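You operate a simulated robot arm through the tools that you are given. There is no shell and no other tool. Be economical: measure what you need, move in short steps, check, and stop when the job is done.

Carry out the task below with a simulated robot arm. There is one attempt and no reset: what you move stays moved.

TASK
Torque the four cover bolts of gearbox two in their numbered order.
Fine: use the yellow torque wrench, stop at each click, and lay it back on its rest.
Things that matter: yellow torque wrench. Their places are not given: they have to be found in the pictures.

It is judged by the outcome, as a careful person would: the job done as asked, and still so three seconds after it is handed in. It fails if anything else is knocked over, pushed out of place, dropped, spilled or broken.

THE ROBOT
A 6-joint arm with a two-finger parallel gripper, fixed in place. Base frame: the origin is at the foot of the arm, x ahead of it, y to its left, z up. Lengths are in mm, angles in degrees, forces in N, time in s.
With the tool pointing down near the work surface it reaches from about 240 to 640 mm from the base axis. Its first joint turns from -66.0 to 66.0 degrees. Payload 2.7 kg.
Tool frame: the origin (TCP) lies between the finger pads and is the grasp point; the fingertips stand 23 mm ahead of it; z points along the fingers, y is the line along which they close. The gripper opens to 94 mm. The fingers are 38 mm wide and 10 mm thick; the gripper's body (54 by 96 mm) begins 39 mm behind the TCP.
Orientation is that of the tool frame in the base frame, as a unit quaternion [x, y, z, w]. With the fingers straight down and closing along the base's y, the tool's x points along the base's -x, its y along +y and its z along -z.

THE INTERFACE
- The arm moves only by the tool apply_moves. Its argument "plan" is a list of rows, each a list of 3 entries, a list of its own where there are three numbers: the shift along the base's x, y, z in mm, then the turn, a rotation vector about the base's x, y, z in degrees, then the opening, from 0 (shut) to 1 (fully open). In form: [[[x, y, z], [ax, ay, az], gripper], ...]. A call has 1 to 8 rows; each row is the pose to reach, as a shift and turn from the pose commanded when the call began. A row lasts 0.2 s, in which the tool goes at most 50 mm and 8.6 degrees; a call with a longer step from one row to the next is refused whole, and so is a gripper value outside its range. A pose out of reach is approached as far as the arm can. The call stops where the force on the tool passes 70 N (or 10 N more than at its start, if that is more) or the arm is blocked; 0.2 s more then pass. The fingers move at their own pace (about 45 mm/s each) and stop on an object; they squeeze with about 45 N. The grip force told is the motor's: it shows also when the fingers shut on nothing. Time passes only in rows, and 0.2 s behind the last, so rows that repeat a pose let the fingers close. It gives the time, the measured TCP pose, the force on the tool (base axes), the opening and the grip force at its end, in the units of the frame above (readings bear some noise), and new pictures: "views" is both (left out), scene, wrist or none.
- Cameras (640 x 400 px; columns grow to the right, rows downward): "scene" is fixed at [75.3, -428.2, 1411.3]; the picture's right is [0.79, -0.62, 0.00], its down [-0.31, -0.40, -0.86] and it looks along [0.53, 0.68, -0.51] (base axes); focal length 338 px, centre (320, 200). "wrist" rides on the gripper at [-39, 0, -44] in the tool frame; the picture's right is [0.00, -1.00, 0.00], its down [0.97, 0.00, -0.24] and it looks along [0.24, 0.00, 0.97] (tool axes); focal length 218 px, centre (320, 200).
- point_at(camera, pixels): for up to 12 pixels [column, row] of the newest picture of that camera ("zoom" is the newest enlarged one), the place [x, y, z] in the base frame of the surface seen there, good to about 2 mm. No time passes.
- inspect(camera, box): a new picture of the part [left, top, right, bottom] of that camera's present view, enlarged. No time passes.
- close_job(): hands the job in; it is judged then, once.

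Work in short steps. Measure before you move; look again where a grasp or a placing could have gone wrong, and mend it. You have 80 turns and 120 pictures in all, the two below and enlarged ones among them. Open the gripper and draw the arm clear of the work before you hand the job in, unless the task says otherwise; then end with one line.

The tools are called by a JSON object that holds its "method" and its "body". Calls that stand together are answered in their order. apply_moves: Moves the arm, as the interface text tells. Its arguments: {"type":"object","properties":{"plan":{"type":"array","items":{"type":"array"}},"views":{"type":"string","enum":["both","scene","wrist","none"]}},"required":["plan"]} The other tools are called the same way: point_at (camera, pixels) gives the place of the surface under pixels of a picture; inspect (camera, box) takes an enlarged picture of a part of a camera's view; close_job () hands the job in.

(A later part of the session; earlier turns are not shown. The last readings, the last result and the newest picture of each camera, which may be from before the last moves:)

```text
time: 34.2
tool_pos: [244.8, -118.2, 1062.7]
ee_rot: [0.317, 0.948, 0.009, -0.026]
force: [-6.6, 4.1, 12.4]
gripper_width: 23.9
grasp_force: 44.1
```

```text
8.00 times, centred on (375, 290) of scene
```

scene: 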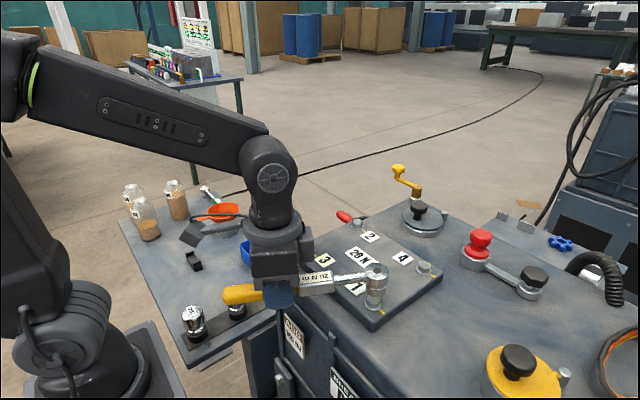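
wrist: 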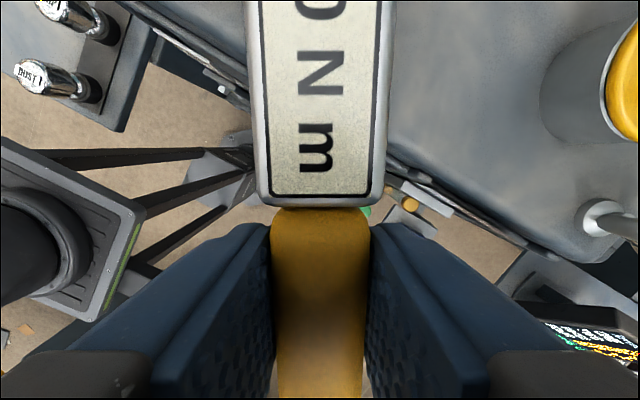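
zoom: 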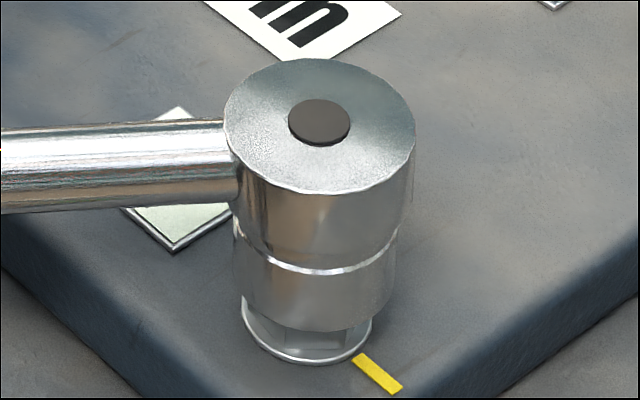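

The head stayed at the bolt-top level, so it is not engaged yet. Contact slips the grip at about 12 N, so I must press with less. I'll raise, apply the refined offset (+0.3,+0.7) and recheck pitch.

{"method": "apply_moves", "body": {"plan": [[[0, 0, 6], [0, 0, 0], 0], [[0.3, 0.7, 12], [0, 0, 0], 0], [[0.3, 0.7, 12], [0, 0, 0], 0]], "views": "none"}}

{"method": "inspect", "body": {"camera": "scene", "box": [210, 235, 410, 335]}}

{"method": "point_at", "body": {"camera": "zoom", "pixels": [[70, 235], [100, 232], [130, 226], [160, 224], [330, 198], [350, 200], [370, 195], [395, 190], [530, 185], [545, 185], [530, 175], [530, 200]]}}

```text
time: 35.0
tool_pos: [244.7, -118.7, 1074.2]
ee_rot: [0.317, 0.948, 0.009, -0.027]
force: [-0.2, -0.3, -2.7]
gripper_width: 23.4
grasp_force: 44.8
```

```text
3.20 times, centred on (310, 285) of scene
```

zoom: 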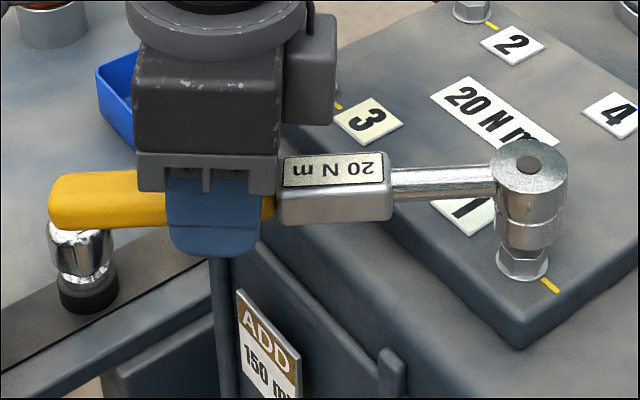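

```text
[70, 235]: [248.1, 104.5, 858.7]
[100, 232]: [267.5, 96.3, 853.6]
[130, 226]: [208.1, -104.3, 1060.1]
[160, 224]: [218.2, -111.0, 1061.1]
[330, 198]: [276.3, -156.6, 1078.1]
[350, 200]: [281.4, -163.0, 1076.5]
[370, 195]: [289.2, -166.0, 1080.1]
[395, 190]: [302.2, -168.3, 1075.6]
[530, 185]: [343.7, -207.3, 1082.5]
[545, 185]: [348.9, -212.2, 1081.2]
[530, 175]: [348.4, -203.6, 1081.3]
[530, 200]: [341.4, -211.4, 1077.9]
```

{"method": "point_at", "body": {"camera": "zoom", "pixels": [[70, 190], [90, 187], [110, 184], [130, 182], [300, 168], [335, 166], [365, 164], [385, 158], [510, 165], [545, 170], [528, 150], [528, 180]]}}

{"method": "inspect", "body": {"camera": "scene", "box": [355, 265, 395, 315]}}

```text
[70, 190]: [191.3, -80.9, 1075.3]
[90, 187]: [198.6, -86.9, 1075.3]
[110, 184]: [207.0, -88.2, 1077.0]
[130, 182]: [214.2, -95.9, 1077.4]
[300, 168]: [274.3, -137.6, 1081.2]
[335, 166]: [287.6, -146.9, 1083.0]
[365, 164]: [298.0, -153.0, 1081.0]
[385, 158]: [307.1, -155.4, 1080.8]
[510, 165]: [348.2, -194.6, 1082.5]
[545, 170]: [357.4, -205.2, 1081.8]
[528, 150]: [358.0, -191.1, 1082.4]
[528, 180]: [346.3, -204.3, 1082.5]
```

```text
8.00 times, centred on (375, 290) of scene
```

zoom: 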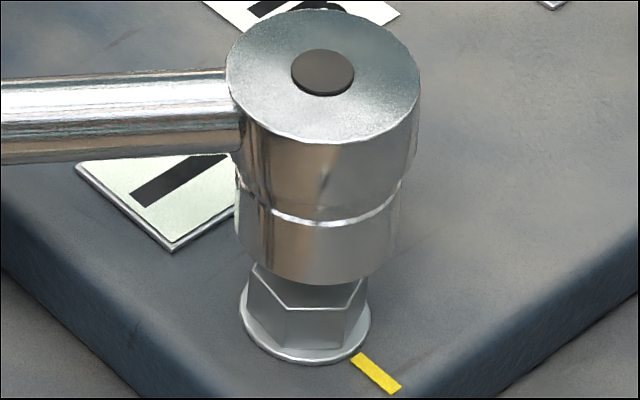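

It's pitched 2.5° head-up again. I'll re-level (raising 8 to keep clearance) and zoom in on the bolt's hex and the socket.

{"method": "apply_moves", "body": {"plan": [[[0, 0, 6], [0.8, 1.0, 0], 0], [[0, 0, 12], [1.6, 2.1, 0], 0], [[0, 0, 12], [1.6, 2.1, 0], 0]], "views": "none"}}

{"method": "inspect", "body": {"camera": "scene", "box": [361, 285, 387, 311]}}

{"method": "inspect", "body": {"camera": "scene", "box": [355, 255, 395, 305]}}

```text
time: 35.8
tool_pos: [245.7, -117.2, 1088.9]
ee_rot: [0.317, 0.947, 0.016, -0.049]
force: [-0.6, -0.4, -2.5]
gripper_width: 23.6
grasp_force: 44.8
```

```text
15.38 times, centred on (374, 298) of scene
```

zoom: 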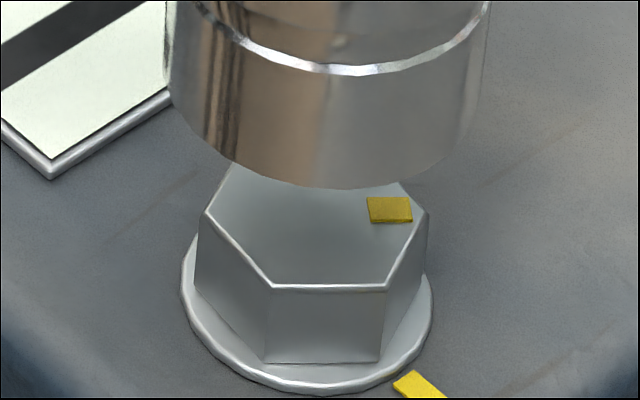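

```text
8.00 times, centred on (375, 280) of scene
```

zoom: 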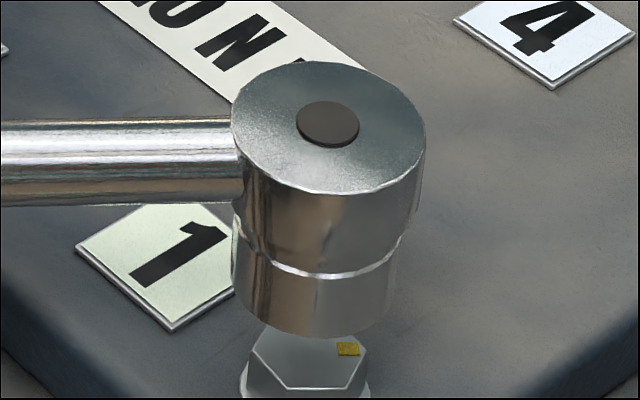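

The hex measures consistently at 51.5° (vertices), so the wrench needs about 2° more clockwise. I'll average point_at over the head top and bolt top to fix the depth direction.

{"method": "point_at", "body": {"camera": "zoom", "pixels": [[268, 125], [388, 125], [328, 85], [328, 165], [290, 100], [366, 150], [290, 150], [366, 100], [290, 375], [330, 375], [275, 355], [310, 360]]}}

{"method": "inspect", "body": {"camera": "scene", "box": [361, 275, 387, 301]}}

```text
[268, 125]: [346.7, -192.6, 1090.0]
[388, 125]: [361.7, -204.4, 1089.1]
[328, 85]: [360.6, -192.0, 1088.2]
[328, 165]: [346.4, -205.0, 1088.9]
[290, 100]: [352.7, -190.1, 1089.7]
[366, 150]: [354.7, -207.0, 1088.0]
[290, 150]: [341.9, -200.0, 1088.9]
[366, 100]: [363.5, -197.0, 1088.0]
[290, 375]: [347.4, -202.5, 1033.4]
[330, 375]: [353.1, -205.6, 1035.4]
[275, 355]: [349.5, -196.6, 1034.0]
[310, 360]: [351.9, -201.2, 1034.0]
```

```text
15.38 times, centred on (374, 288) of scene
```

zoom: 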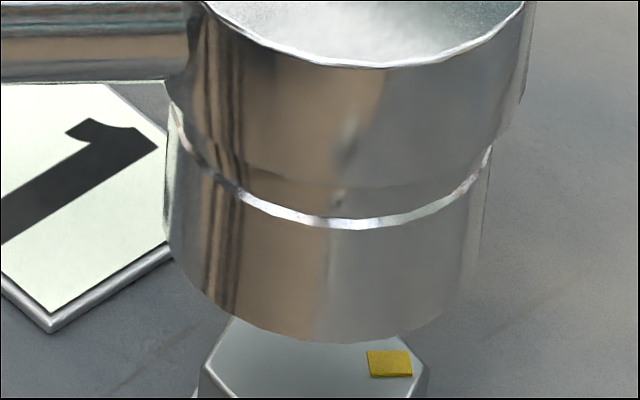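

I'll turn −2° about the head, apply a small correction and touch down lightly. In contact the rim height is known, so the offset can be read cleanly.

{"method": "apply_moves", "body": {"plan": [[[3.4, 3.3, -6], [0, 0, -2], 0], [[3.4, 3.3, -12], [0, 0, -2], 0], [[3.4, 3.3, -15], [0, 0, -2], 0], [[3.4, 3.3, -16], [0, 0, -2], 0]], "views": "none"}}

{"method": "inspect", "body": {"camera": "scene", "box": [361, 285, 387, 311]}}

```text
time: 36.8
tool_pos: [249.7, -114.9, 1071.2]
ee_rot: [0.333, 0.942, 0.016, -0.048]
force: [-0.4, 0.3, -3.2]
gripper_width: 23.5
grasp_force: 45.1
```

```text
15.38 times, centred on (374, 298) of scene
```

zoom: 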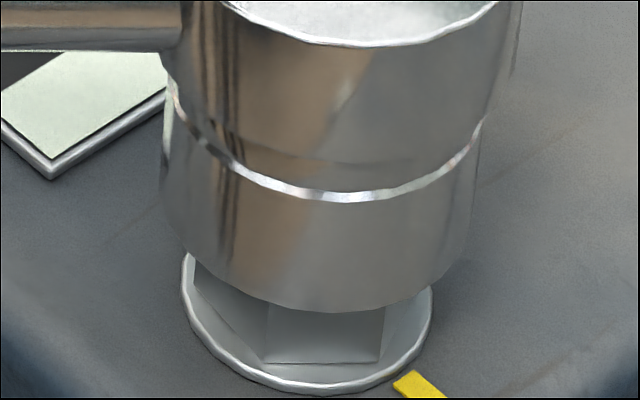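

The rim centre lines up with the bolt centre, about 1 mm above it. I'll lower in small steps and read the force.

{"method": "apply_moves", "body": {"plan": [[[0, 0, -1], [0, 0, 0], 0], [[0, 0, -2], [0, 0, 0], 0], [[0, 0, -2.5], [0, 0, 0], 0]], "views": "none"}}

```text
time: 37.6
tool_pos: [249.2, -115.1, 1067.0]
ee_rot: [0.333, 0.941, 0.017, -0.049]
force: [-0.3, 1.2, -3.2]
gripper_width: 23.7
grasp_force: 44.4
```

{"method": "apply_moves", "body": {"plan": [[[0, 0, -1], [0, 0, 0], 0], [[0, 0, -2], [0, 0, 0], 0], [[0, 0, -2], [0, 0, 0], 0]], "views": "none"}}

{"method": "inspect", "body": {"camera": "scene", "box": [361, 285, 387, 311]}}

```text
time: 38.4
tool_pos: [249.1, -115.8, 1066.7]
ee_rot: [0.333, 0.941, 0.017, -0.048]
force: [-0.2, 0.4, -3.8]
gripper_width: 23.7
grasp_force: 44.2
```

```text
15.38 times, centred on (374, 298) of scene
```

zoom: 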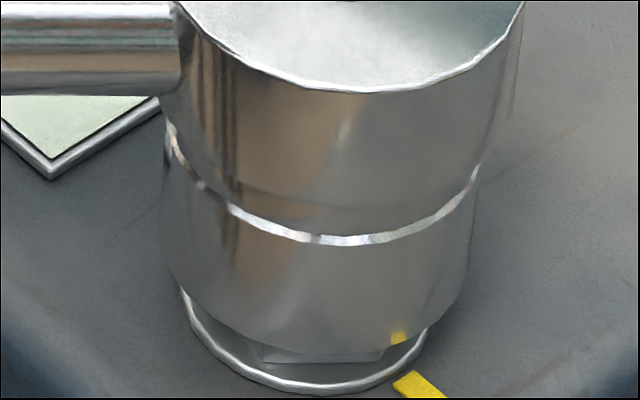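

The socket has dropped on: the rim is 43 px lower with no contact force. I'll lower a little more to seat it.

{"method": "apply_moves", "body": {"plan": [[[0, 0, -1.5], [0, 0, 0], 0], [[0, 0, -3], [0, 0, 0], 0], [[0, 0, -3], [0, 0, 0], 0]], "views": "none"}}

{"method": "inspect", "body": {"camera": "scene", "box": [355, 265, 395, 315]}}

```text
time: 39.2
tool_pos: [248.8, -114.2, 1064.8]
ee_rot: [0.334, 0.941, 0.017, -0.048]
force: [0.6, 0.7, -2.9]
gripper_width: 23.8
grasp_force: 45.3
```

```text
8.00 times, centred on (375, 290) of scene
```

zoom: 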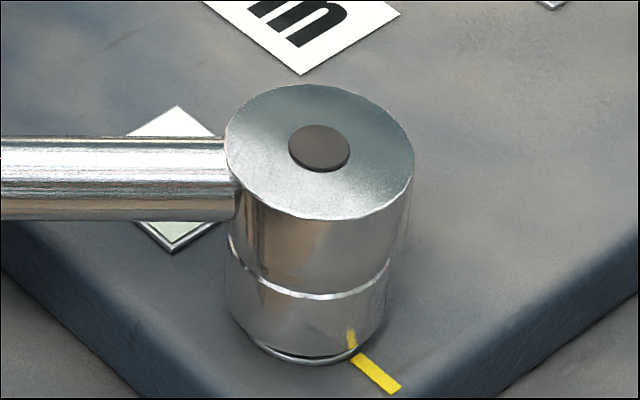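

It's seated. I'll turn clockwise about the bolt in 6° steps and watch the force.

{"method": "apply_moves", "body": {"plan": [[[9.4, 10.65, 0], [0, 0, -6], 0], [[19.8, 20.3, 0], [0, 0, -12], 0], [[19.8, 20.3, 0], [0, 0, -12], 0]], "views": "none"}}

{"method": "inspect", "body": {"camera": "scene", "box": [355, 265, 395, 315]}}

```text
time: 40.0
tool_pos: [268.6, -94.6, 1063.6]
ee_rot: [0.431, 0.901, 0.021, -0.046]
force: [2.2, -4.7, -1.5]
gripper_width: 23.8
grasp_force: 44.8
```

```text
8.00 times, centred on (375, 290) of scene
```

zoom: 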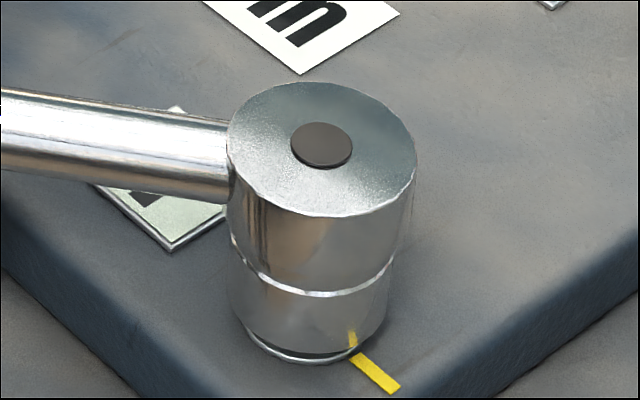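

Resistance is low and it's still seated. Continuing another 18°.

{"method": "apply_moves", "body": {"plan": [[[11.4, 8.4, -0.7], [0, 0, -6], 0], [[23.6, 15.7, -0.7], [0, 0, -12], 0], [[36.5, 21.6, -0.7], [0, 0, -18], 0], [[36.5, 21.6, -0.7], [0, 0, -18], 0]], "views": "scene"}}

{"method": "inspect", "body": {"camera": "scene", "box": [355, 265, 395, 315]}}

```text
time: 41.0
tool_pos: [305.8, -73.6, 1062.3]
ee_rot: [0.566, 0.823, 0.03, -0.041]
force: [2.0, -3.5, 8.4]
gripper_width: 23.8
grasp_force: 45.8
```

scene: 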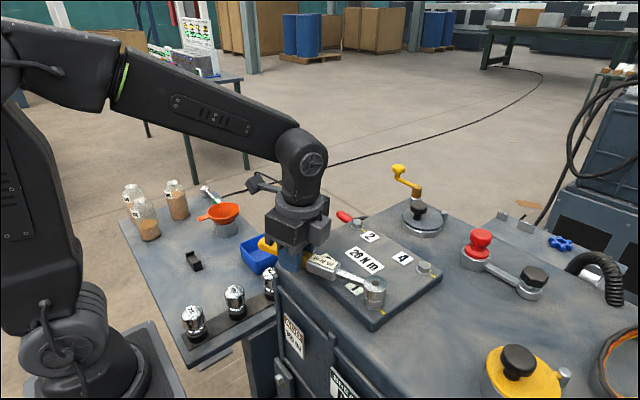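

```text
8.00 times, centred on (375, 290) of scene
```

zoom: 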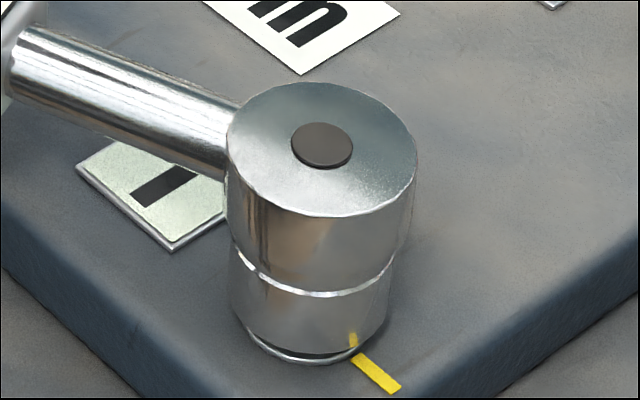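

I'm at about 30° of turn with no click. The fingertips (≈1039) clear the bolt 3 top (1035), so I'll keep turning in smaller steps, easing the downward press.

{"method": "apply_moves", "body": {"plan": [[[5.6, 2.1, 0.5], [0, 0, -2.5], 0], [[11.2, 3.9, 0.7], [0, 0, -5], 0], [[16.9, 5.5, 0.7], [0, 0, -7.5], 0], [[22.6, 6.8, 0.7], [0, 0, -10], 0]], "views": "none"}}

{"method": "apply_moves", "body": {"plan": [[[5.8, 1.0, 0], [0, 0, -2.5], 0], [[11.7, 1.8, 0], [0, 0, -5], 0]], "views": "none"}}

{"method": "inspect", "body": {"camera": "scene", "box": [280, 210, 400, 315]}}

```text
time: 42.0
tool_pos: [329.0, -67.2, 1063.1]
ee_rot: [0.636, 0.77, 0.032, -0.04]
force: [4.2, -10.4, 4.9]
gripper_width: 23.7
grasp_force: 45.1
```

```text
time: 42.6
tool_pos: [340.2, -64.2, 1062.5]
ee_rot: [0.668, 0.742, 0.034, -0.037]
force: [4.7, -12.1, 0.6]
gripper_width: 23.8
grasp_force: 45.1
```

```text
3.81 times, centred on (340, 262) of scene
```

zoom: 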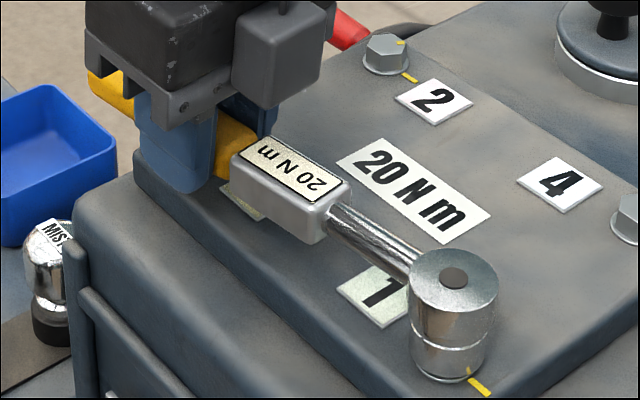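

{"method": "apply_moves", "body": {"plan": [[[3.5, -0.5, 0], [0, 0, -1.5], 0], [[7.1, -0.4, 0], [0, 0, -3], 0], [[10.6, -0.2, 0], [0, 0, -4.5], 0], [[14.2, -0.1, 0], [0, 0, -6], 0]], "views": "none"}}

{"method": "inspect", "body": {"camera": "scene", "box": [280, 210, 400, 315]}}

```text
time: 43.6
tool_pos: [354.9, -64.8, 1062.9]
ee_rot: [0.706, 0.706, 0.037, -0.037]
force: [6.6, -7.6, -1.4]
gripper_width: 23.5
grasp_force: 44.5
```

```text
3.81 times, centred on (340, 262) of scene
```

zoom: 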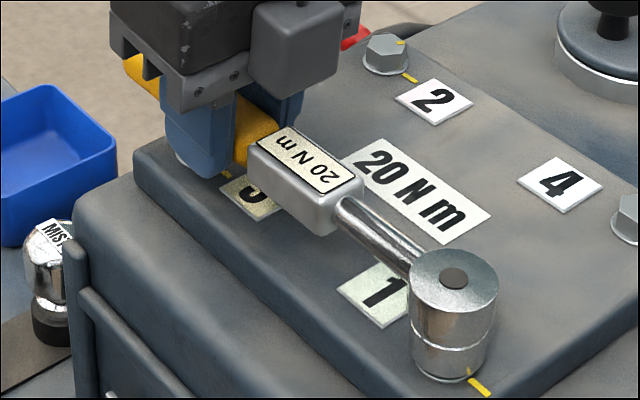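

Around 51° turned in all and no clear torque yet. Continuing in 3° steps, reading force after each.

{"method": "apply_moves", "body": {"plan": [[[4.5, -0.6, 0], [0, 0, -1.5], 0], [[8.1, -0.8, 0], [0, 0, -3], 0]], "views": "none"}}

{"method": "apply_moves", "body": {"plan": [[[3.6, -0.2, 0], [0, 0, -1.5], 0], [[7.1, -0.5, 0], [0, 0, -3], 0]], "views": "none"}}

{"method": "inspect", "body": {"camera": "scene", "box": [355, 265, 395, 315]}}

```text
time: 44.2
tool_pos: [362.1, -64.2, 1062.1]
ee_rot: [0.725, 0.687, 0.037, -0.037]
force: [2.5, -2.5, -3.4]
gripper_width: 23.6
grasp_force: 44.9
```

```text
time: 44.8
tool_pos: [369.1, -65.2, 1063.4]
ee_rot: [0.742, 0.668, 0.037, -0.036]
force: [0.6, -2.1, -4.5]
gripper_width: 23.5
grasp_force: 44.6
```

```text
8.00 times, centred on (375, 290) of scene
```

zoom: 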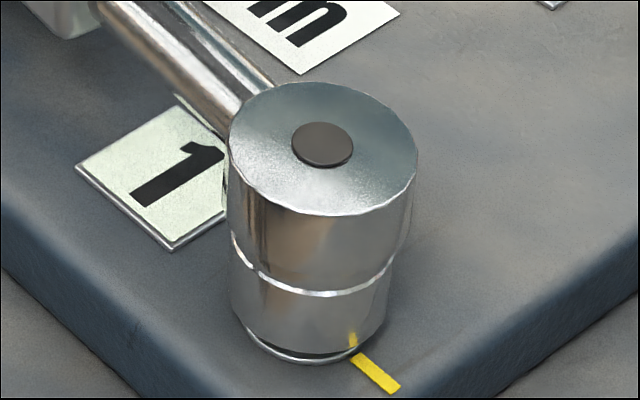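

Forces are near zero, so I can't tell whether the bolt is turning. I'll lift off and check its mark.

{"method": "apply_moves", "body": {"plan": [[[0, 0, 10], [0, 0, 0], 0], [[0, 0, 25], [0, 0, 0], 0], [[0, 0, 30], [0, 0, 0], 0]], "views": "none"}}

{"method": "inspect", "body": {"camera": "scene", "box": [350, 250, 400, 315]}}

```text
time: 45.6
tool_pos: [368.8, -67.8, 1093.6]
ee_rot: [0.742, 0.669, 0.034, -0.033]
force: [1.5, -41.6, -29.3]
gripper_width: 23.8
grasp_force: 45.2
```

```text
6.15 times, centred on (375, 282) of scene
```

zoom: 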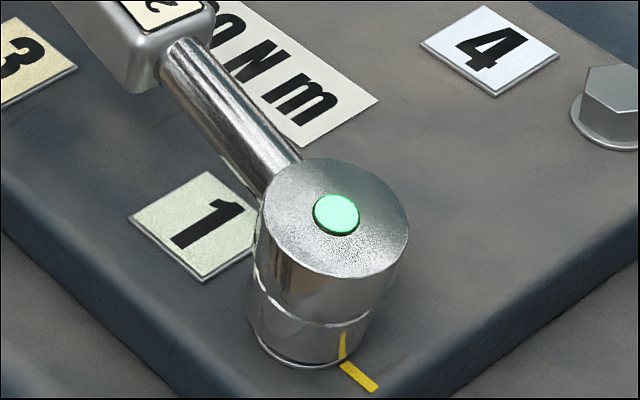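

The head's button has turned green, which is the click signal, but the socket jammed as the handle rose. I'll lower back at once to unload it.

{"method": "apply_moves", "body": {"plan": [[[0, 2, -15], [0, 0, 0], 0], [[0, 3, -27], [0, 0, 0], 0], [[0, 3, -27], [0, 0, 0], 0]], "views": "none"}}

{"method": "inspect", "body": {"camera": "scene", "box": [280, 215, 400, 315]}}

```text
time: 46.4
tool_pos: [368.3, -60.7, 1065.4]
ee_rot: [0.741, 0.669, 0.039, -0.033]
force: [1.9, 4.1, 9.5]
gripper_width: 23.8
grasp_force: 44.6
```

```text
4.00 times, centred on (340, 265) of scene
```

zoom: 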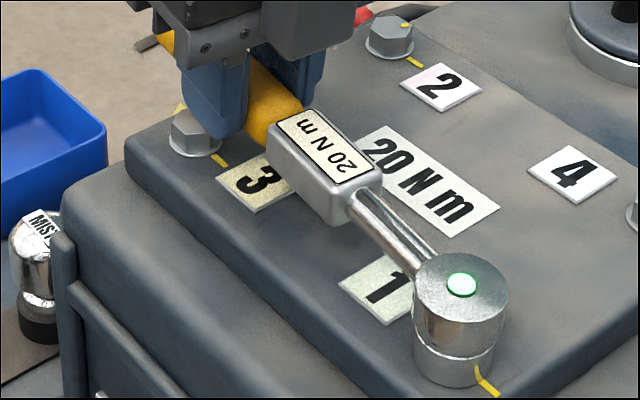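

The click is shown and the wrench is back down. I'll relieve the residual torque by backing off about 2°, then lift in small steps.

{"method": "apply_moves", "body": {"plan": [[[-2.4, 0, 0], [0, 0, 1], 0], [[-4.8, 0, 0], [0, 0, 2], 0], [[-4.8, 0, 4], [0, 0, 2], 0], [[-4.8, 0, 8], [0, 0, 2], 0]], "views": "none"}}

{"method": "inspect", "body": {"camera": "scene", "box": [280, 215, 400, 315]}}

```text
time: 47.4
tool_pos: [364.2, -61.9, 1072.8]
ee_rot: [0.731, 0.681, 0.037, -0.037]
force: [4.9, 13.3, -11.6]
gripper_width: 23.6
grasp_force: 45.1
```

```text
4.00 times, centred on (340, 265) of scene
```

zoom: 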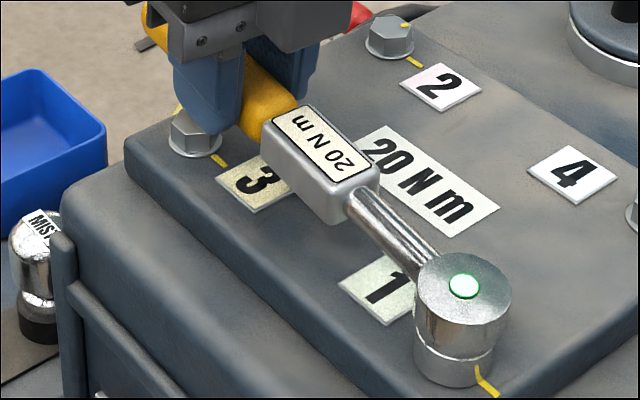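

The handle rises but the socket binds, because I'm lifting 135 mm away from it. I'll lower to unload, release and regrip on the square block nearer the head.

{"method": "apply_moves", "body": {"plan": [[[0, 0, -4], [0, 0, 0], 0], [[0, 0, -6], [0, 0, 0], 0], [[0, 0, -6], [0, 0, 0], 0.2], [[0, 0, -6], [0, 0, 0], 0.45], [[0, 0, -6], [0, 0, 0], 0.5]], "views": "none"}}

{"method": "apply_moves", "body": {"plan": [[[0, 0, 20], [0, 0, 0], 0.5], [[0, -10, 50], [-2.5, 0, 0], 0.6], [[0, -30, 70], [-5.7, 0, 0], 0.65], [[0, -30, 70], [-5.7, 0, 0], 0.65]], "views": "both"}}

```text
time: 48.6
tool_pos: [364.1, -62.3, 1068.4]
ee_rot: [0.73, 0.681, 0.037, -0.035]
force: [0.0, -0.2, 0.1]
gripper_width: 46.8
grasp_force: 0.0
```

```text
time: 49.6
tool_pos: [365.1, -92.2, 1139.0]
ee_rot: [0.731, 0.682, 0.003, 0.001]
force: [0.1, 0.0, -0.3]
gripper_width: 61.0
grasp_force: 0.1
```

scene: 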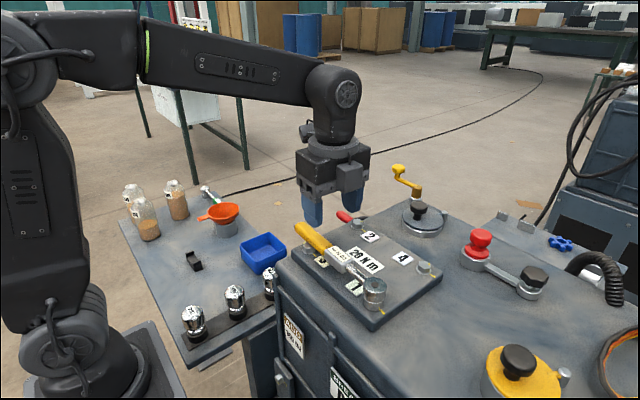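
wrist: 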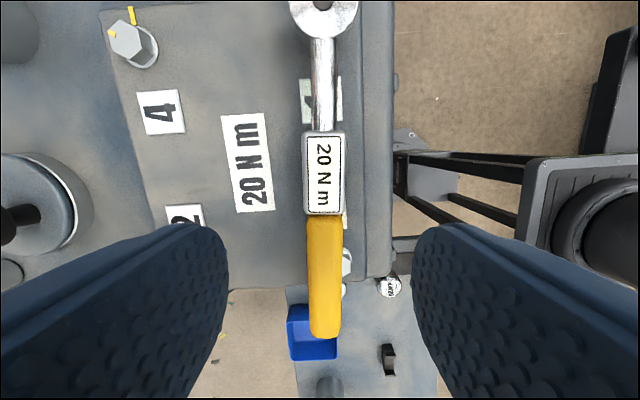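

The wrench stays on the bolt. I'll measure its pose and check the button.

{"method": "inspect", "body": {"camera": "scene", "box": [280, 215, 400, 315]}}

{"method": "point_at", "body": {"camera": "wrist", "pixels": [[323, 30], [323, 70], [323, 100], [323, 140], [324, 175], [324, 208], [324, 240], [324, 280], [324, 320], [305, 175], [342, 175], [310, 250]]}}

```text
4.00 times, centred on (340, 265) of scene
```

zoom: 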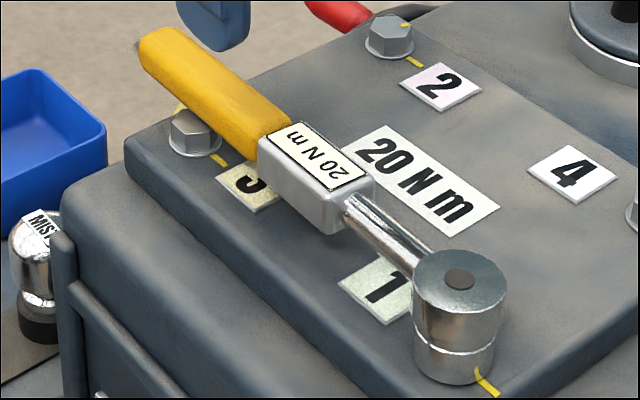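

```text
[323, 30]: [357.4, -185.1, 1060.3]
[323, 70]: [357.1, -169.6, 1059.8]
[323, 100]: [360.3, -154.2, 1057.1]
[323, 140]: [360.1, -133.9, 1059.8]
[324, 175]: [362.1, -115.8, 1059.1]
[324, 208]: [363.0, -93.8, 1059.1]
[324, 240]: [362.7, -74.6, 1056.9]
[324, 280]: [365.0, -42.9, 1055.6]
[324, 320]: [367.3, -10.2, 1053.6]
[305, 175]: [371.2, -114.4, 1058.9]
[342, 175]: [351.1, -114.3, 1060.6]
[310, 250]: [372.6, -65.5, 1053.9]
```

The button goes dark once unloaded. The block is centred at (361.5,-114), 22 mm wide, top z 1059. I'll regrip there with a vertical tool.

{"method": "apply_moves", "body": {"plan": [[[-3.4, -22, -20], [0, 0, 0.8], 0.6], [[-3.4, -22, -50], [0, 0, 0.8], 0.6], [[-3.4, -22, -75], [0, 0, 0.8], 0.6], [[-3.4, -22, -85], [0, 0, 0.8], 0.6], [[-3.4, -22, -85], [0, 0, 0.8], 0.6]], "views": "wrist"}}

```text
time: 50.8
tool_pos: [361.6, -114.3, 1054.1]
ee_rot: [0.727, 0.687, 0.004, 0.001]
force: [-0.1, -0.6, 0.2]
gripper_width: 56.6
grasp_force: 0.1
```

wrist: 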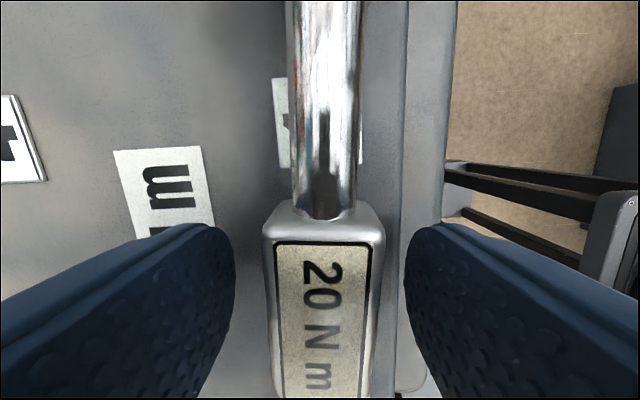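

Centred. I'll close and lift gently.

{"method": "apply_moves", "body": {"plan": [[[0, 0, 0], [0, 0, 0], 0], [[0, 0, 0], [0, 0, 0], 0], [[0, 0, 0], [0, 0, 0], 0], [[0, 0, 0], [0, 0, 0], 0], [[0, 0, 3], [0, 0, 0], 0], [[0, 0, 6], [0, 0, 0], 0]], "views": "none"}}

{"method": "inspect", "body": {"camera": "scene", "box": [320, 240, 400, 315]}}

```text
time: 52.2
tool_pos: [360.8, -114.8, 1059.7]
ee_rot: [0.726, 0.687, 0.004, 0.001]
force: [-3.9, 1.1, -6.1]
gripper_width: 25.9
grasp_force: 45.1
```

```text
5.33 times, centred on (360, 278) of scene
```

zoom: 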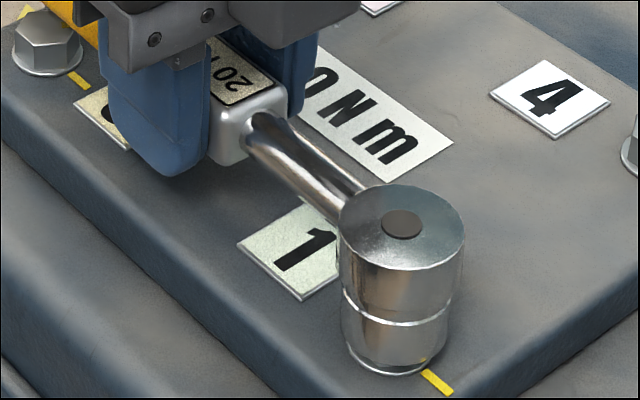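

It's starting to slide off (washer visible, Fz −6). Continuing up.

{"method": "apply_moves", "body": {"plan": [[[0, 0, 3], [0, 0, 0], 0], [[0, 0, 6], [0, 0, 0], 0], [[0, 0, 10], [0, 0, 0], 0]], "views": "none"}}

{"method": "inspect", "body": {"camera": "scene", "box": [320, 240, 400, 315]}}

```text
time: 53.0
tool_pos: [362.0, -114.4, 1070.2]
ee_rot: [0.726, 0.688, 0.003, 0.003]
force: [0.0, 1.0, -3.4]
gripper_width: 26.0
grasp_force: 45.7
```

```text
5.33 times, centred on (360, 278) of scene
```

zoom: 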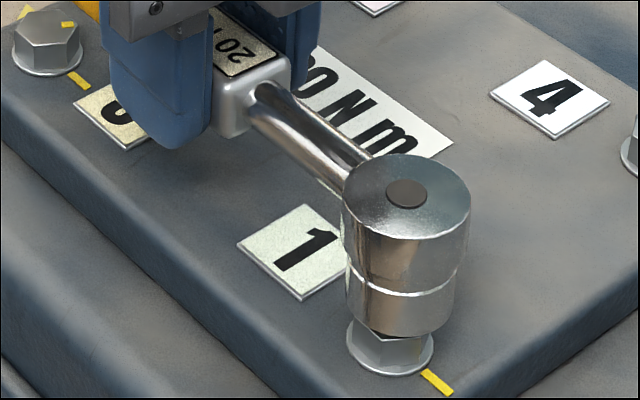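

Free now. I'll raise it more and look at the bolt 1 mark.

{"method": "apply_moves", "body": {"plan": [[[0, 0, 15], [0, 0, 0], 0], [[0, 0, 28], [0, 0, 0], 0], [[0, 0, 28], [0, 0, 0], 0]], "views": "none"}}

{"method": "inspect", "body": {"camera": "scene", "box": [355, 260, 395, 315]}}

{"method": "inspect", "body": {"camera": "scene", "box": [361, 285, 387, 311]}}

```text
time: 53.8
tool_pos: [360.7, -113.6, 1097.0]
ee_rot: [0.726, 0.687, 0.003, 0.001]
force: [0.0, 0.1, -3.2]
gripper_width: 25.8
grasp_force: 44.9
```

```text
7.27 times, centred on (375, 288) of scene
```

zoom: 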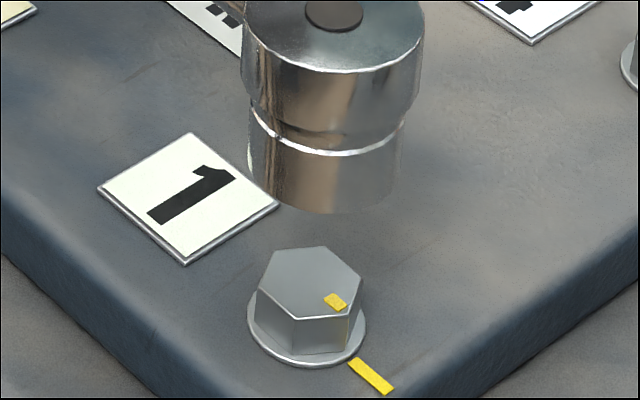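

```text
15.38 times, centred on (374, 298) of scene
```

zoom: 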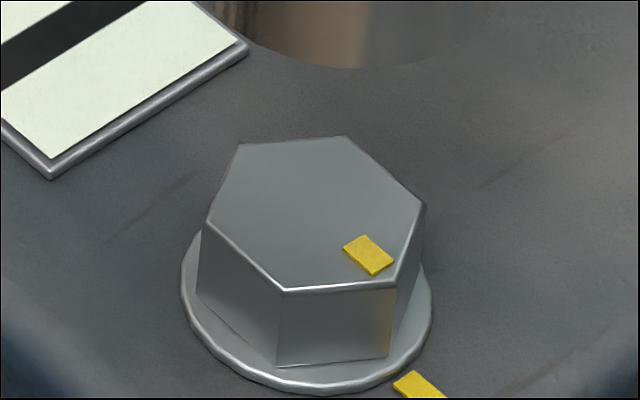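

Bolt 1's mark is now exactly aligned with its line, so the 60° turn is done with the click shown. Next is bolt 2, using the same engagement shifted by (120,160) at yaw ≈−30.7.

{"method": "apply_moves", "body": {"plan": [[[5, 15, 15], [0, 0, 7.8], 0], [[10, 30, 20], [0, 0, 15.6], 0], [[15, 45, 20], [0, 0, 23.4], 0], [[21, 60, 20], [0, 0, 31.2], 0], [[26, 75, 20], [0, 0, 39], 0], [[31, 90, 20], [0, 0, 46.8], 0], [[36, 105, 20], [0, 0, 54.6], 0], [[41.8, 119.3, 10], [0, 0, 62.5], 0]], "views": "none"}}

{"method": "apply_moves", "body": {"plan": [[[0, 0, -10], [0, 0, 0], 0], [[0, 0, -18], [0, 0, 0], 0], [[0, 0, -18], [0, 0, 0], 0]], "views": "scene"}}

{"method": "inspect", "body": {"camera": "scene", "box": [350, 210, 390, 260]}}

```text
time: 55.6
tool_pos: [401.9, 5.0, 1106.8]
ee_rot: [0.264, 0.965, 0.004, -0.001]
force: [0.0, 0.2, -2.8]
gripper_width: 25.7
grasp_force: 45.0
```

```text
time: 56.4
tool_pos: [402.4, 4.2, 1089.5]
ee_rot: [0.264, 0.964, 0.004, -0.001]
force: [0.3, 1.0, -3.8]
gripper_width: 25.5
grasp_force: 44.9
```

scene: 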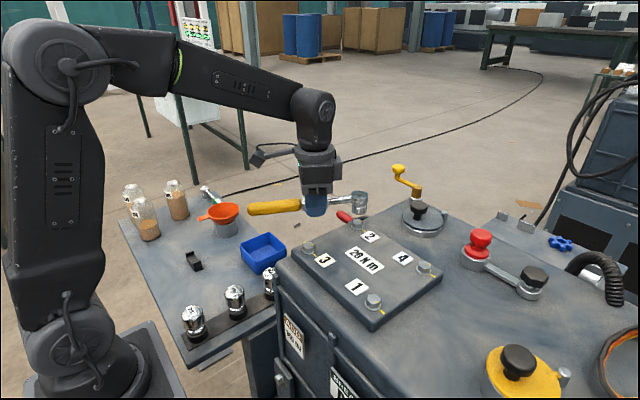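

```text
8.00 times, centred on (370, 235) of scene
```

zoom: 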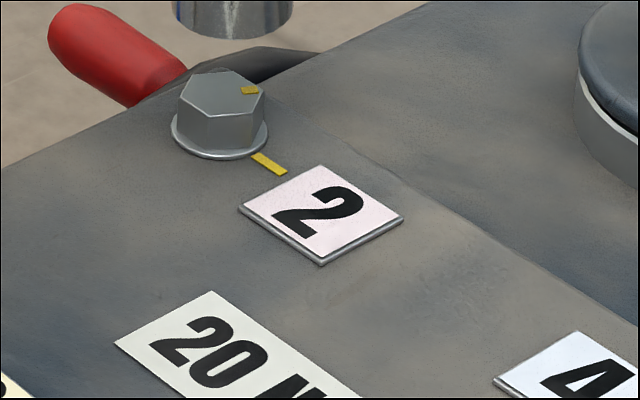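

{"method": "inspect", "body": {"camera": "scene", "box": [340, 183, 380, 225]}}

{"method": "inspect", "body": {"camera": "scene", "box": [345, 235, 371, 261]}}

```text
9.52 times, centred on (360, 204) of scene
```

zoom: 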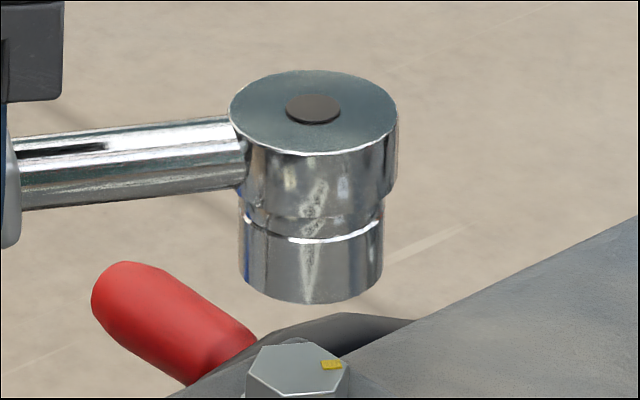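

```text
15.38 times, centred on (358, 248) of scene
```

zoom: 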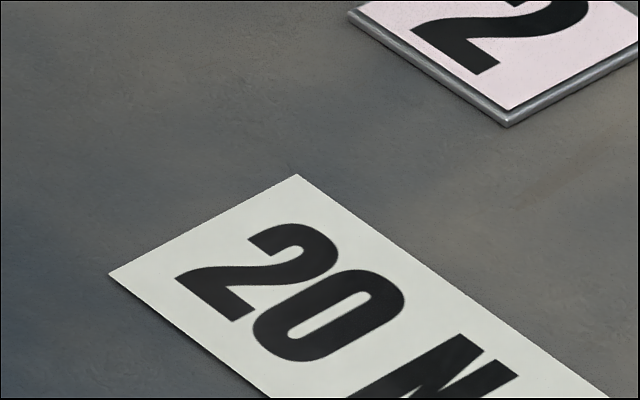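

{"method": "inspect", "body": {"camera": "scene", "box": [335, 190, 385, 235]}}

{"method": "point_at", "body": {"camera": "zoom", "pixels": [[280, 90], [350, 90], [315, 70], [315, 112], [295, 80], [335, 102], [295, 102], [335, 80], [290, 300], [262, 290], [275, 305], [300, 285]]}}

{"method": "inspect", "body": {"camera": "scene", "box": [344, 209, 370, 235]}}

```text
8.89 times, centred on (360, 212) of scene
```

zoom: 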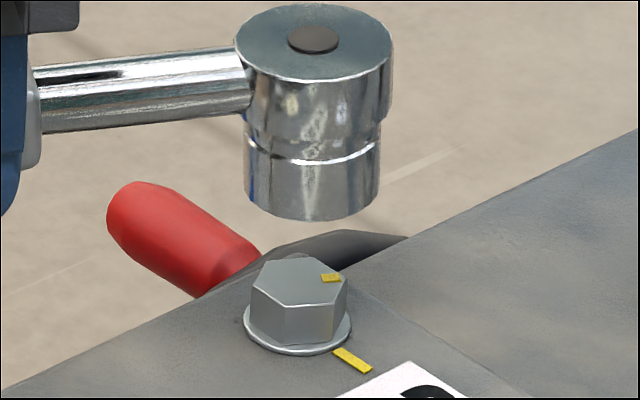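

```text
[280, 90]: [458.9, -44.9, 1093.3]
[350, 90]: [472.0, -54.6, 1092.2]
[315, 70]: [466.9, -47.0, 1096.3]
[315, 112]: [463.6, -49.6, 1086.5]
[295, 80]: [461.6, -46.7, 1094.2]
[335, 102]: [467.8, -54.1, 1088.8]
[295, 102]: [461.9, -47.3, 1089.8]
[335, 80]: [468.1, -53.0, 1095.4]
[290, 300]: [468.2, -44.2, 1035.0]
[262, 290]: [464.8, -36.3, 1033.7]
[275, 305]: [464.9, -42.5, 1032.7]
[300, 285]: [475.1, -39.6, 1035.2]
```

```text
15.38 times, centred on (357, 222) of scene
```

zoom: 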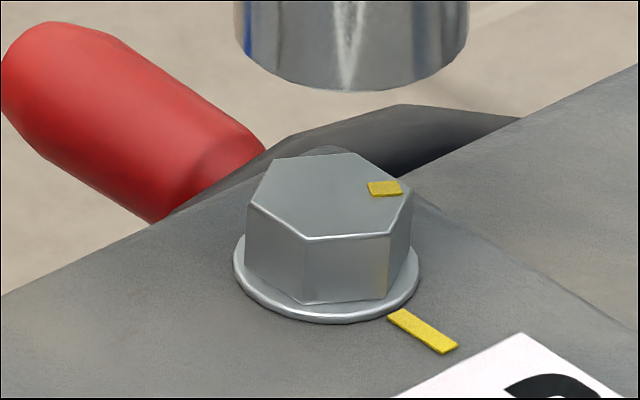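

{"method": "inspect", "body": {"camera": "scene", "box": [340, 183, 380, 225]}}

{"method": "point_at", "body": {"camera": "zoom", "pixels": [[250, 110], [378, 110], [314, 80], [314, 142], [275, 90], [353, 130], [275, 130], [353, 90], [290, 110], [338, 110], [130, 145], [60, 150]]}}

{"method": "inspect", "body": {"camera": "scene", "box": [230, 170, 390, 240]}}

{"method": "point_at", "body": {"camera": "zoom", "pixels": [[100, 140], [140, 137], [180, 134], [210, 132], [250, 130], [280, 128], [390, 110]]}}

```text
9.52 times, centred on (360, 204) of scene
```

zoom: 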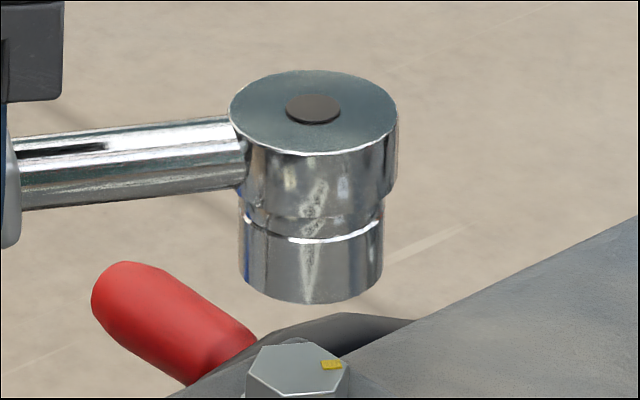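

```text
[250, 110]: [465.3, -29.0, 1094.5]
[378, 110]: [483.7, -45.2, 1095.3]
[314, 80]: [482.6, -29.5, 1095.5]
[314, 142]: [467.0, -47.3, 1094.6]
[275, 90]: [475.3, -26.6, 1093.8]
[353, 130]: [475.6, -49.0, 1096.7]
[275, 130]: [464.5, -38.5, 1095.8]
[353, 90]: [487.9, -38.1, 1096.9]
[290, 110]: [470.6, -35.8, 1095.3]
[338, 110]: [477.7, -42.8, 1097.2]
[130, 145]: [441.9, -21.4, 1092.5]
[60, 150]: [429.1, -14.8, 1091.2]
```

```text
4.00 times, centred on (310, 205) of scene
```

zoom: 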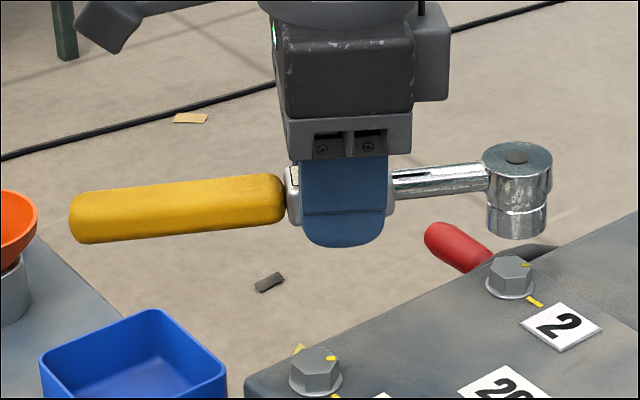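

```text
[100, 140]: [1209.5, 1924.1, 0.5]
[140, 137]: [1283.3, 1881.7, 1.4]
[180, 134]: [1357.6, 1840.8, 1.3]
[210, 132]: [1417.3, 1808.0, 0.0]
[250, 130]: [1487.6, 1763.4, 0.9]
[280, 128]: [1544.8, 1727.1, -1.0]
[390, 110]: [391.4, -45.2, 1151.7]
```

The head top averages (475.2,-37.9,1095.6), and the wrench is gripped about 2.5° head-up from its sag on the bolt. I'll level it, shift (−0.7,−1.5) and lower to about 2 mm above bolt 2.

{"method": "apply_moves", "body": {"plan": [[[-0.7, -1.5, -5], [0.65, 1.1, 0], 0], [[-0.7, -1.5, -10], [1.3, 2.15, 0], 0], [[-0.7, -1.5, -16], [1.3, 2.15, 0], 0], [[-0.7, -1.5, -16], [1.3, 2.15, 0], 0]], "views": "none"}}

{"method": "inspect", "body": {"camera": "scene", "box": [344, 209, 370, 235]}}

```text
time: 57.4
tool_pos: [402.7, 3.8, 1073.2]
ee_rot: [0.265, 0.964, 0.009, -0.022]
force: [0.5, -0.1, -2.9]
gripper_width: 25.8
grasp_force: 44.8
```

```text
15.38 times, centred on (357, 222) of scene
```

zoom: 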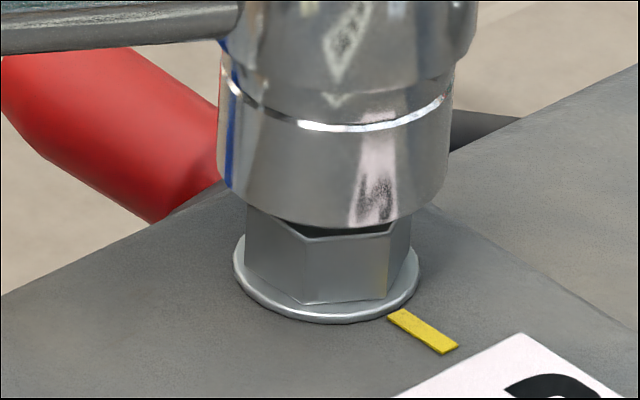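

{"method": "apply_moves", "body": {"plan": [[[0, 0, -1.5], [0, 0, 0], 0], [[0, 0, -3], [0, 0, 0], 0], [[0, 0, -3], [0, 0, 0], 0]], "views": "none"}}

{"method": "inspect", "body": {"camera": "scene", "box": [344, 200, 370, 226]}}

```text
time: 58.2
tool_pos: [401.7, 2.7, 1069.6]
ee_rot: [0.265, 0.964, 0.01, -0.022]
force: [0.3, -0.4, -3.4]
gripper_width: 25.6
grasp_force: 45.1
```

```text
15.38 times, centred on (357, 213) of scene
```

zoom: 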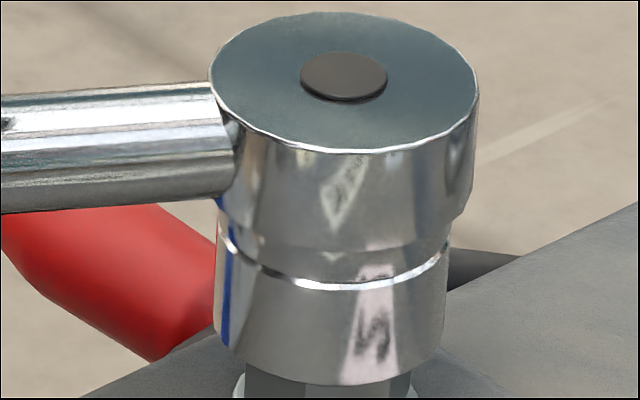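

No contact yet and it's well aligned. Lowering further in 1 mm steps.

{"method": "apply_moves", "body": {"plan": [[[0, 0, -1], [0, 0, 0], 0], [[0, 0, -2], [0, 0, 0], 0], [[0, 0, -3], [0, 0, 0], 0], [[0, 0, -3.5], [0, 0, 0], 0]], "views": "none"}}

{"method": "inspect", "body": {"camera": "scene", "box": [344, 209, 370, 235]}}

```text
time: 59.2
tool_pos: [402.5, 3.3, 1066.4]
ee_rot: [0.265, 0.964, 0.009, -0.022]
force: [-0.6, 0.2, -3.9]
gripper_width: 25.6
grasp_force: 44.6
```

```text
15.38 times, centred on (357, 222) of scene
```

zoom: 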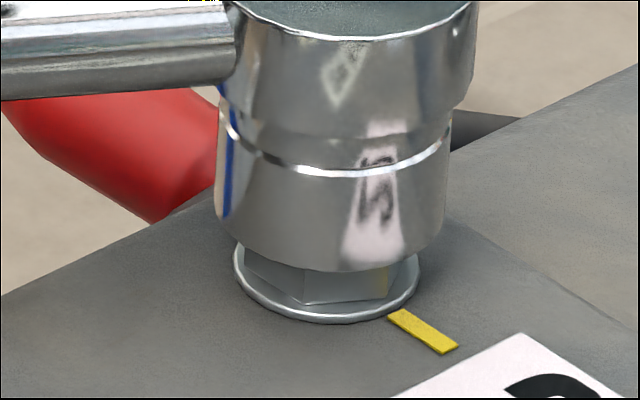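

No force and the rim is already below the bolt top, so it's going on. Lowering 5 mm more to seat.

{"method": "apply_moves", "body": {"plan": [[[0, 0, -1.5], [0, 0, 0], 0], [[0, 0, -3], [0, 0, 0], 0], [[0, 0, -4.5], [0, 0, 0], 0], [[0, 0, -5.5], [0, 0, 0], 0]], "views": "none"}}

{"method": "inspect", "body": {"camera": "scene", "box": [344, 209, 370, 235]}}

```text
time: 60.2
tool_pos: [401.6, 3.2, 1061.1]
ee_rot: [0.265, 0.964, 0.01, -0.022]
force: [-0.8, -0.5, -3.9]
gripper_width: 25.9
grasp_force: 44.8
```

```text
15.38 times, centred on (357, 222) of scene
```

zoom: 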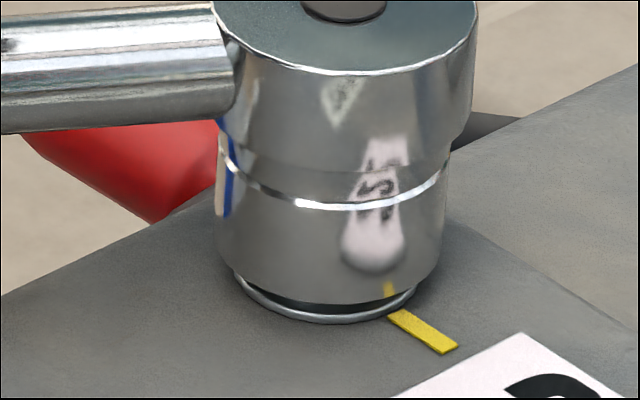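

Seated on the first try. I'll press 1.2 mm lower and turn clockwise 52°.

{"method": "apply_moves", "body": {"plan": [[[0, 0, -1.2], [0, 0, 0], 0], [[6.7, 9.7, -1.2], [0, 0, -8], 0], [[14.6, 18.5, -1.2], [0, 0, -16], 0], [[23.7, 26.0, -1.2], [0, 0, -24], 0], [[33.8, 32.2, -1.2], [0, 0, -32], 0], [[44.6, 36.9, -1.2], [0, 0, -40], 0], [[53.1, 39.4, -1.2], [0, 0, -46], 0], [[61.8, 41.1, -1.2], [0, 0, -52], 0]], "views": "none"}}

{"method": "inspect", "body": {"camera": "scene", "box": [330, 190, 380, 235]}}

```text
time: 62.0
tool_pos: [463.9, 44.1, 1060.1]
ee_rot: [0.661, 0.75, 0.019, -0.014]
force: [3.0, -5.3, 2.8]
gripper_width: 25.6
grasp_force: 45.0
```

```text
8.89 times, centred on (355, 212) of scene
```

zoom: 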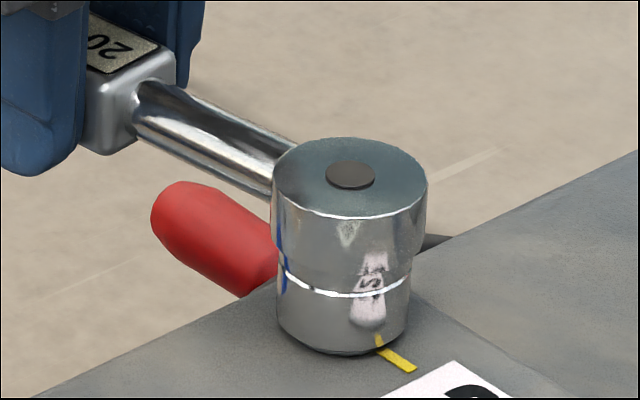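

{"method": "apply_moves", "body": {"plan": [[[3, 0, 0], [0, 0, -2], 0], [[5.9, 0.1, 0], [0, 0, -4], 0], [[8.9, 0.2, 0], [0, 0, -6], 0]], "views": "none"}}

{"method": "inspect", "body": {"camera": "scene", "box": [330, 190, 380, 235]}}

```text
time: 62.8
tool_pos: [472.8, 45.7, 1058.9]
ee_rot: [0.699, 0.715, 0.02, -0.014]
force: [0.8, 0.5, 9.7]
gripper_width: 25.7
grasp_force: 44.5
```

```text
8.89 times, centred on (355, 212) of scene
```

zoom: 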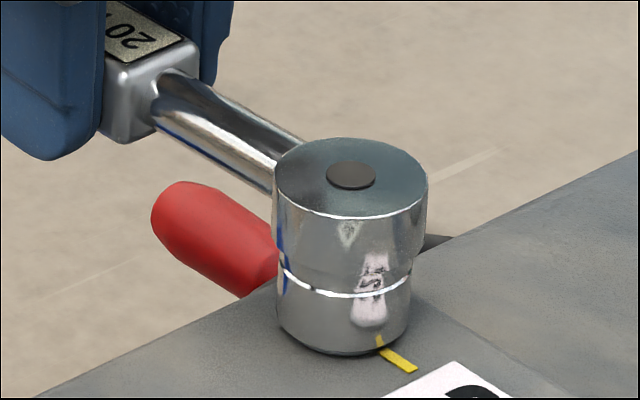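

{"method": "apply_moves", "body": {"plan": [[[1.5, 0, 0.5], [0, 0, -1], 0], [[3, 0, 0.7], [0, 0, -2], 0], [[4.5, 0, 0.7], [0, 0, -3], 0]], "views": "none"}}

{"method": "inspect", "body": {"camera": "scene", "box": [330, 190, 380, 235]}}

```text
time: 63.6
tool_pos: [477.9, 44.2, 1059.4]
ee_rot: [0.718, 0.696, 0.019, -0.014]
force: [3.2, -1.9, -1.4]
gripper_width: 25.5
grasp_force: 44.7
```

```text
8.89 times, centred on (355, 212) of scene
```

zoom: 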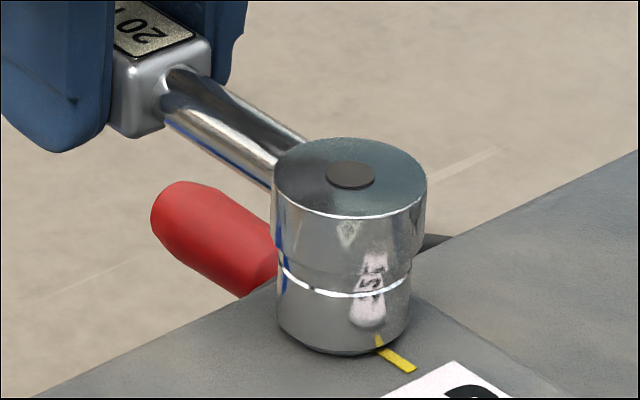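

{"method": "apply_moves", "body": {"plan": [[[1.5, 0, 0], [0, 0, -1], 0], [[3, 0, 0], [0, 0, -2], 0], [[4.5, -0.2, 0], [0, 0, -3], 0]], "views": "none"}}

{"method": "inspect", "body": {"camera": "scene", "box": [330, 190, 380, 235]}}

```text
time: 64.4
tool_pos: [480.8, 45.9, 1059.4]
ee_rot: [0.736, 0.677, 0.018, -0.015]
force: [2.0, -2.0, -11.8]
gripper_width: 25.7
grasp_force: 45.2
```

```text
8.89 times, centred on (355, 212) of scene
```

zoom: 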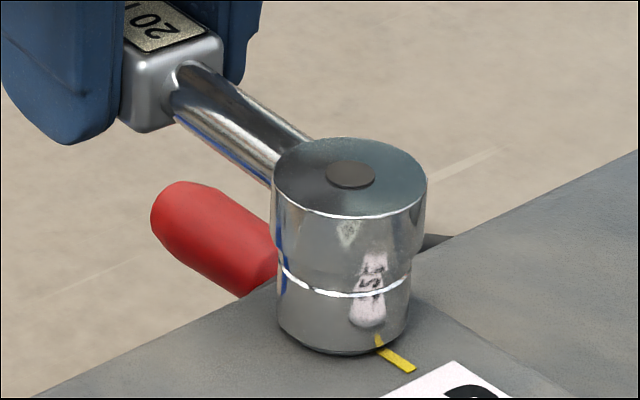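

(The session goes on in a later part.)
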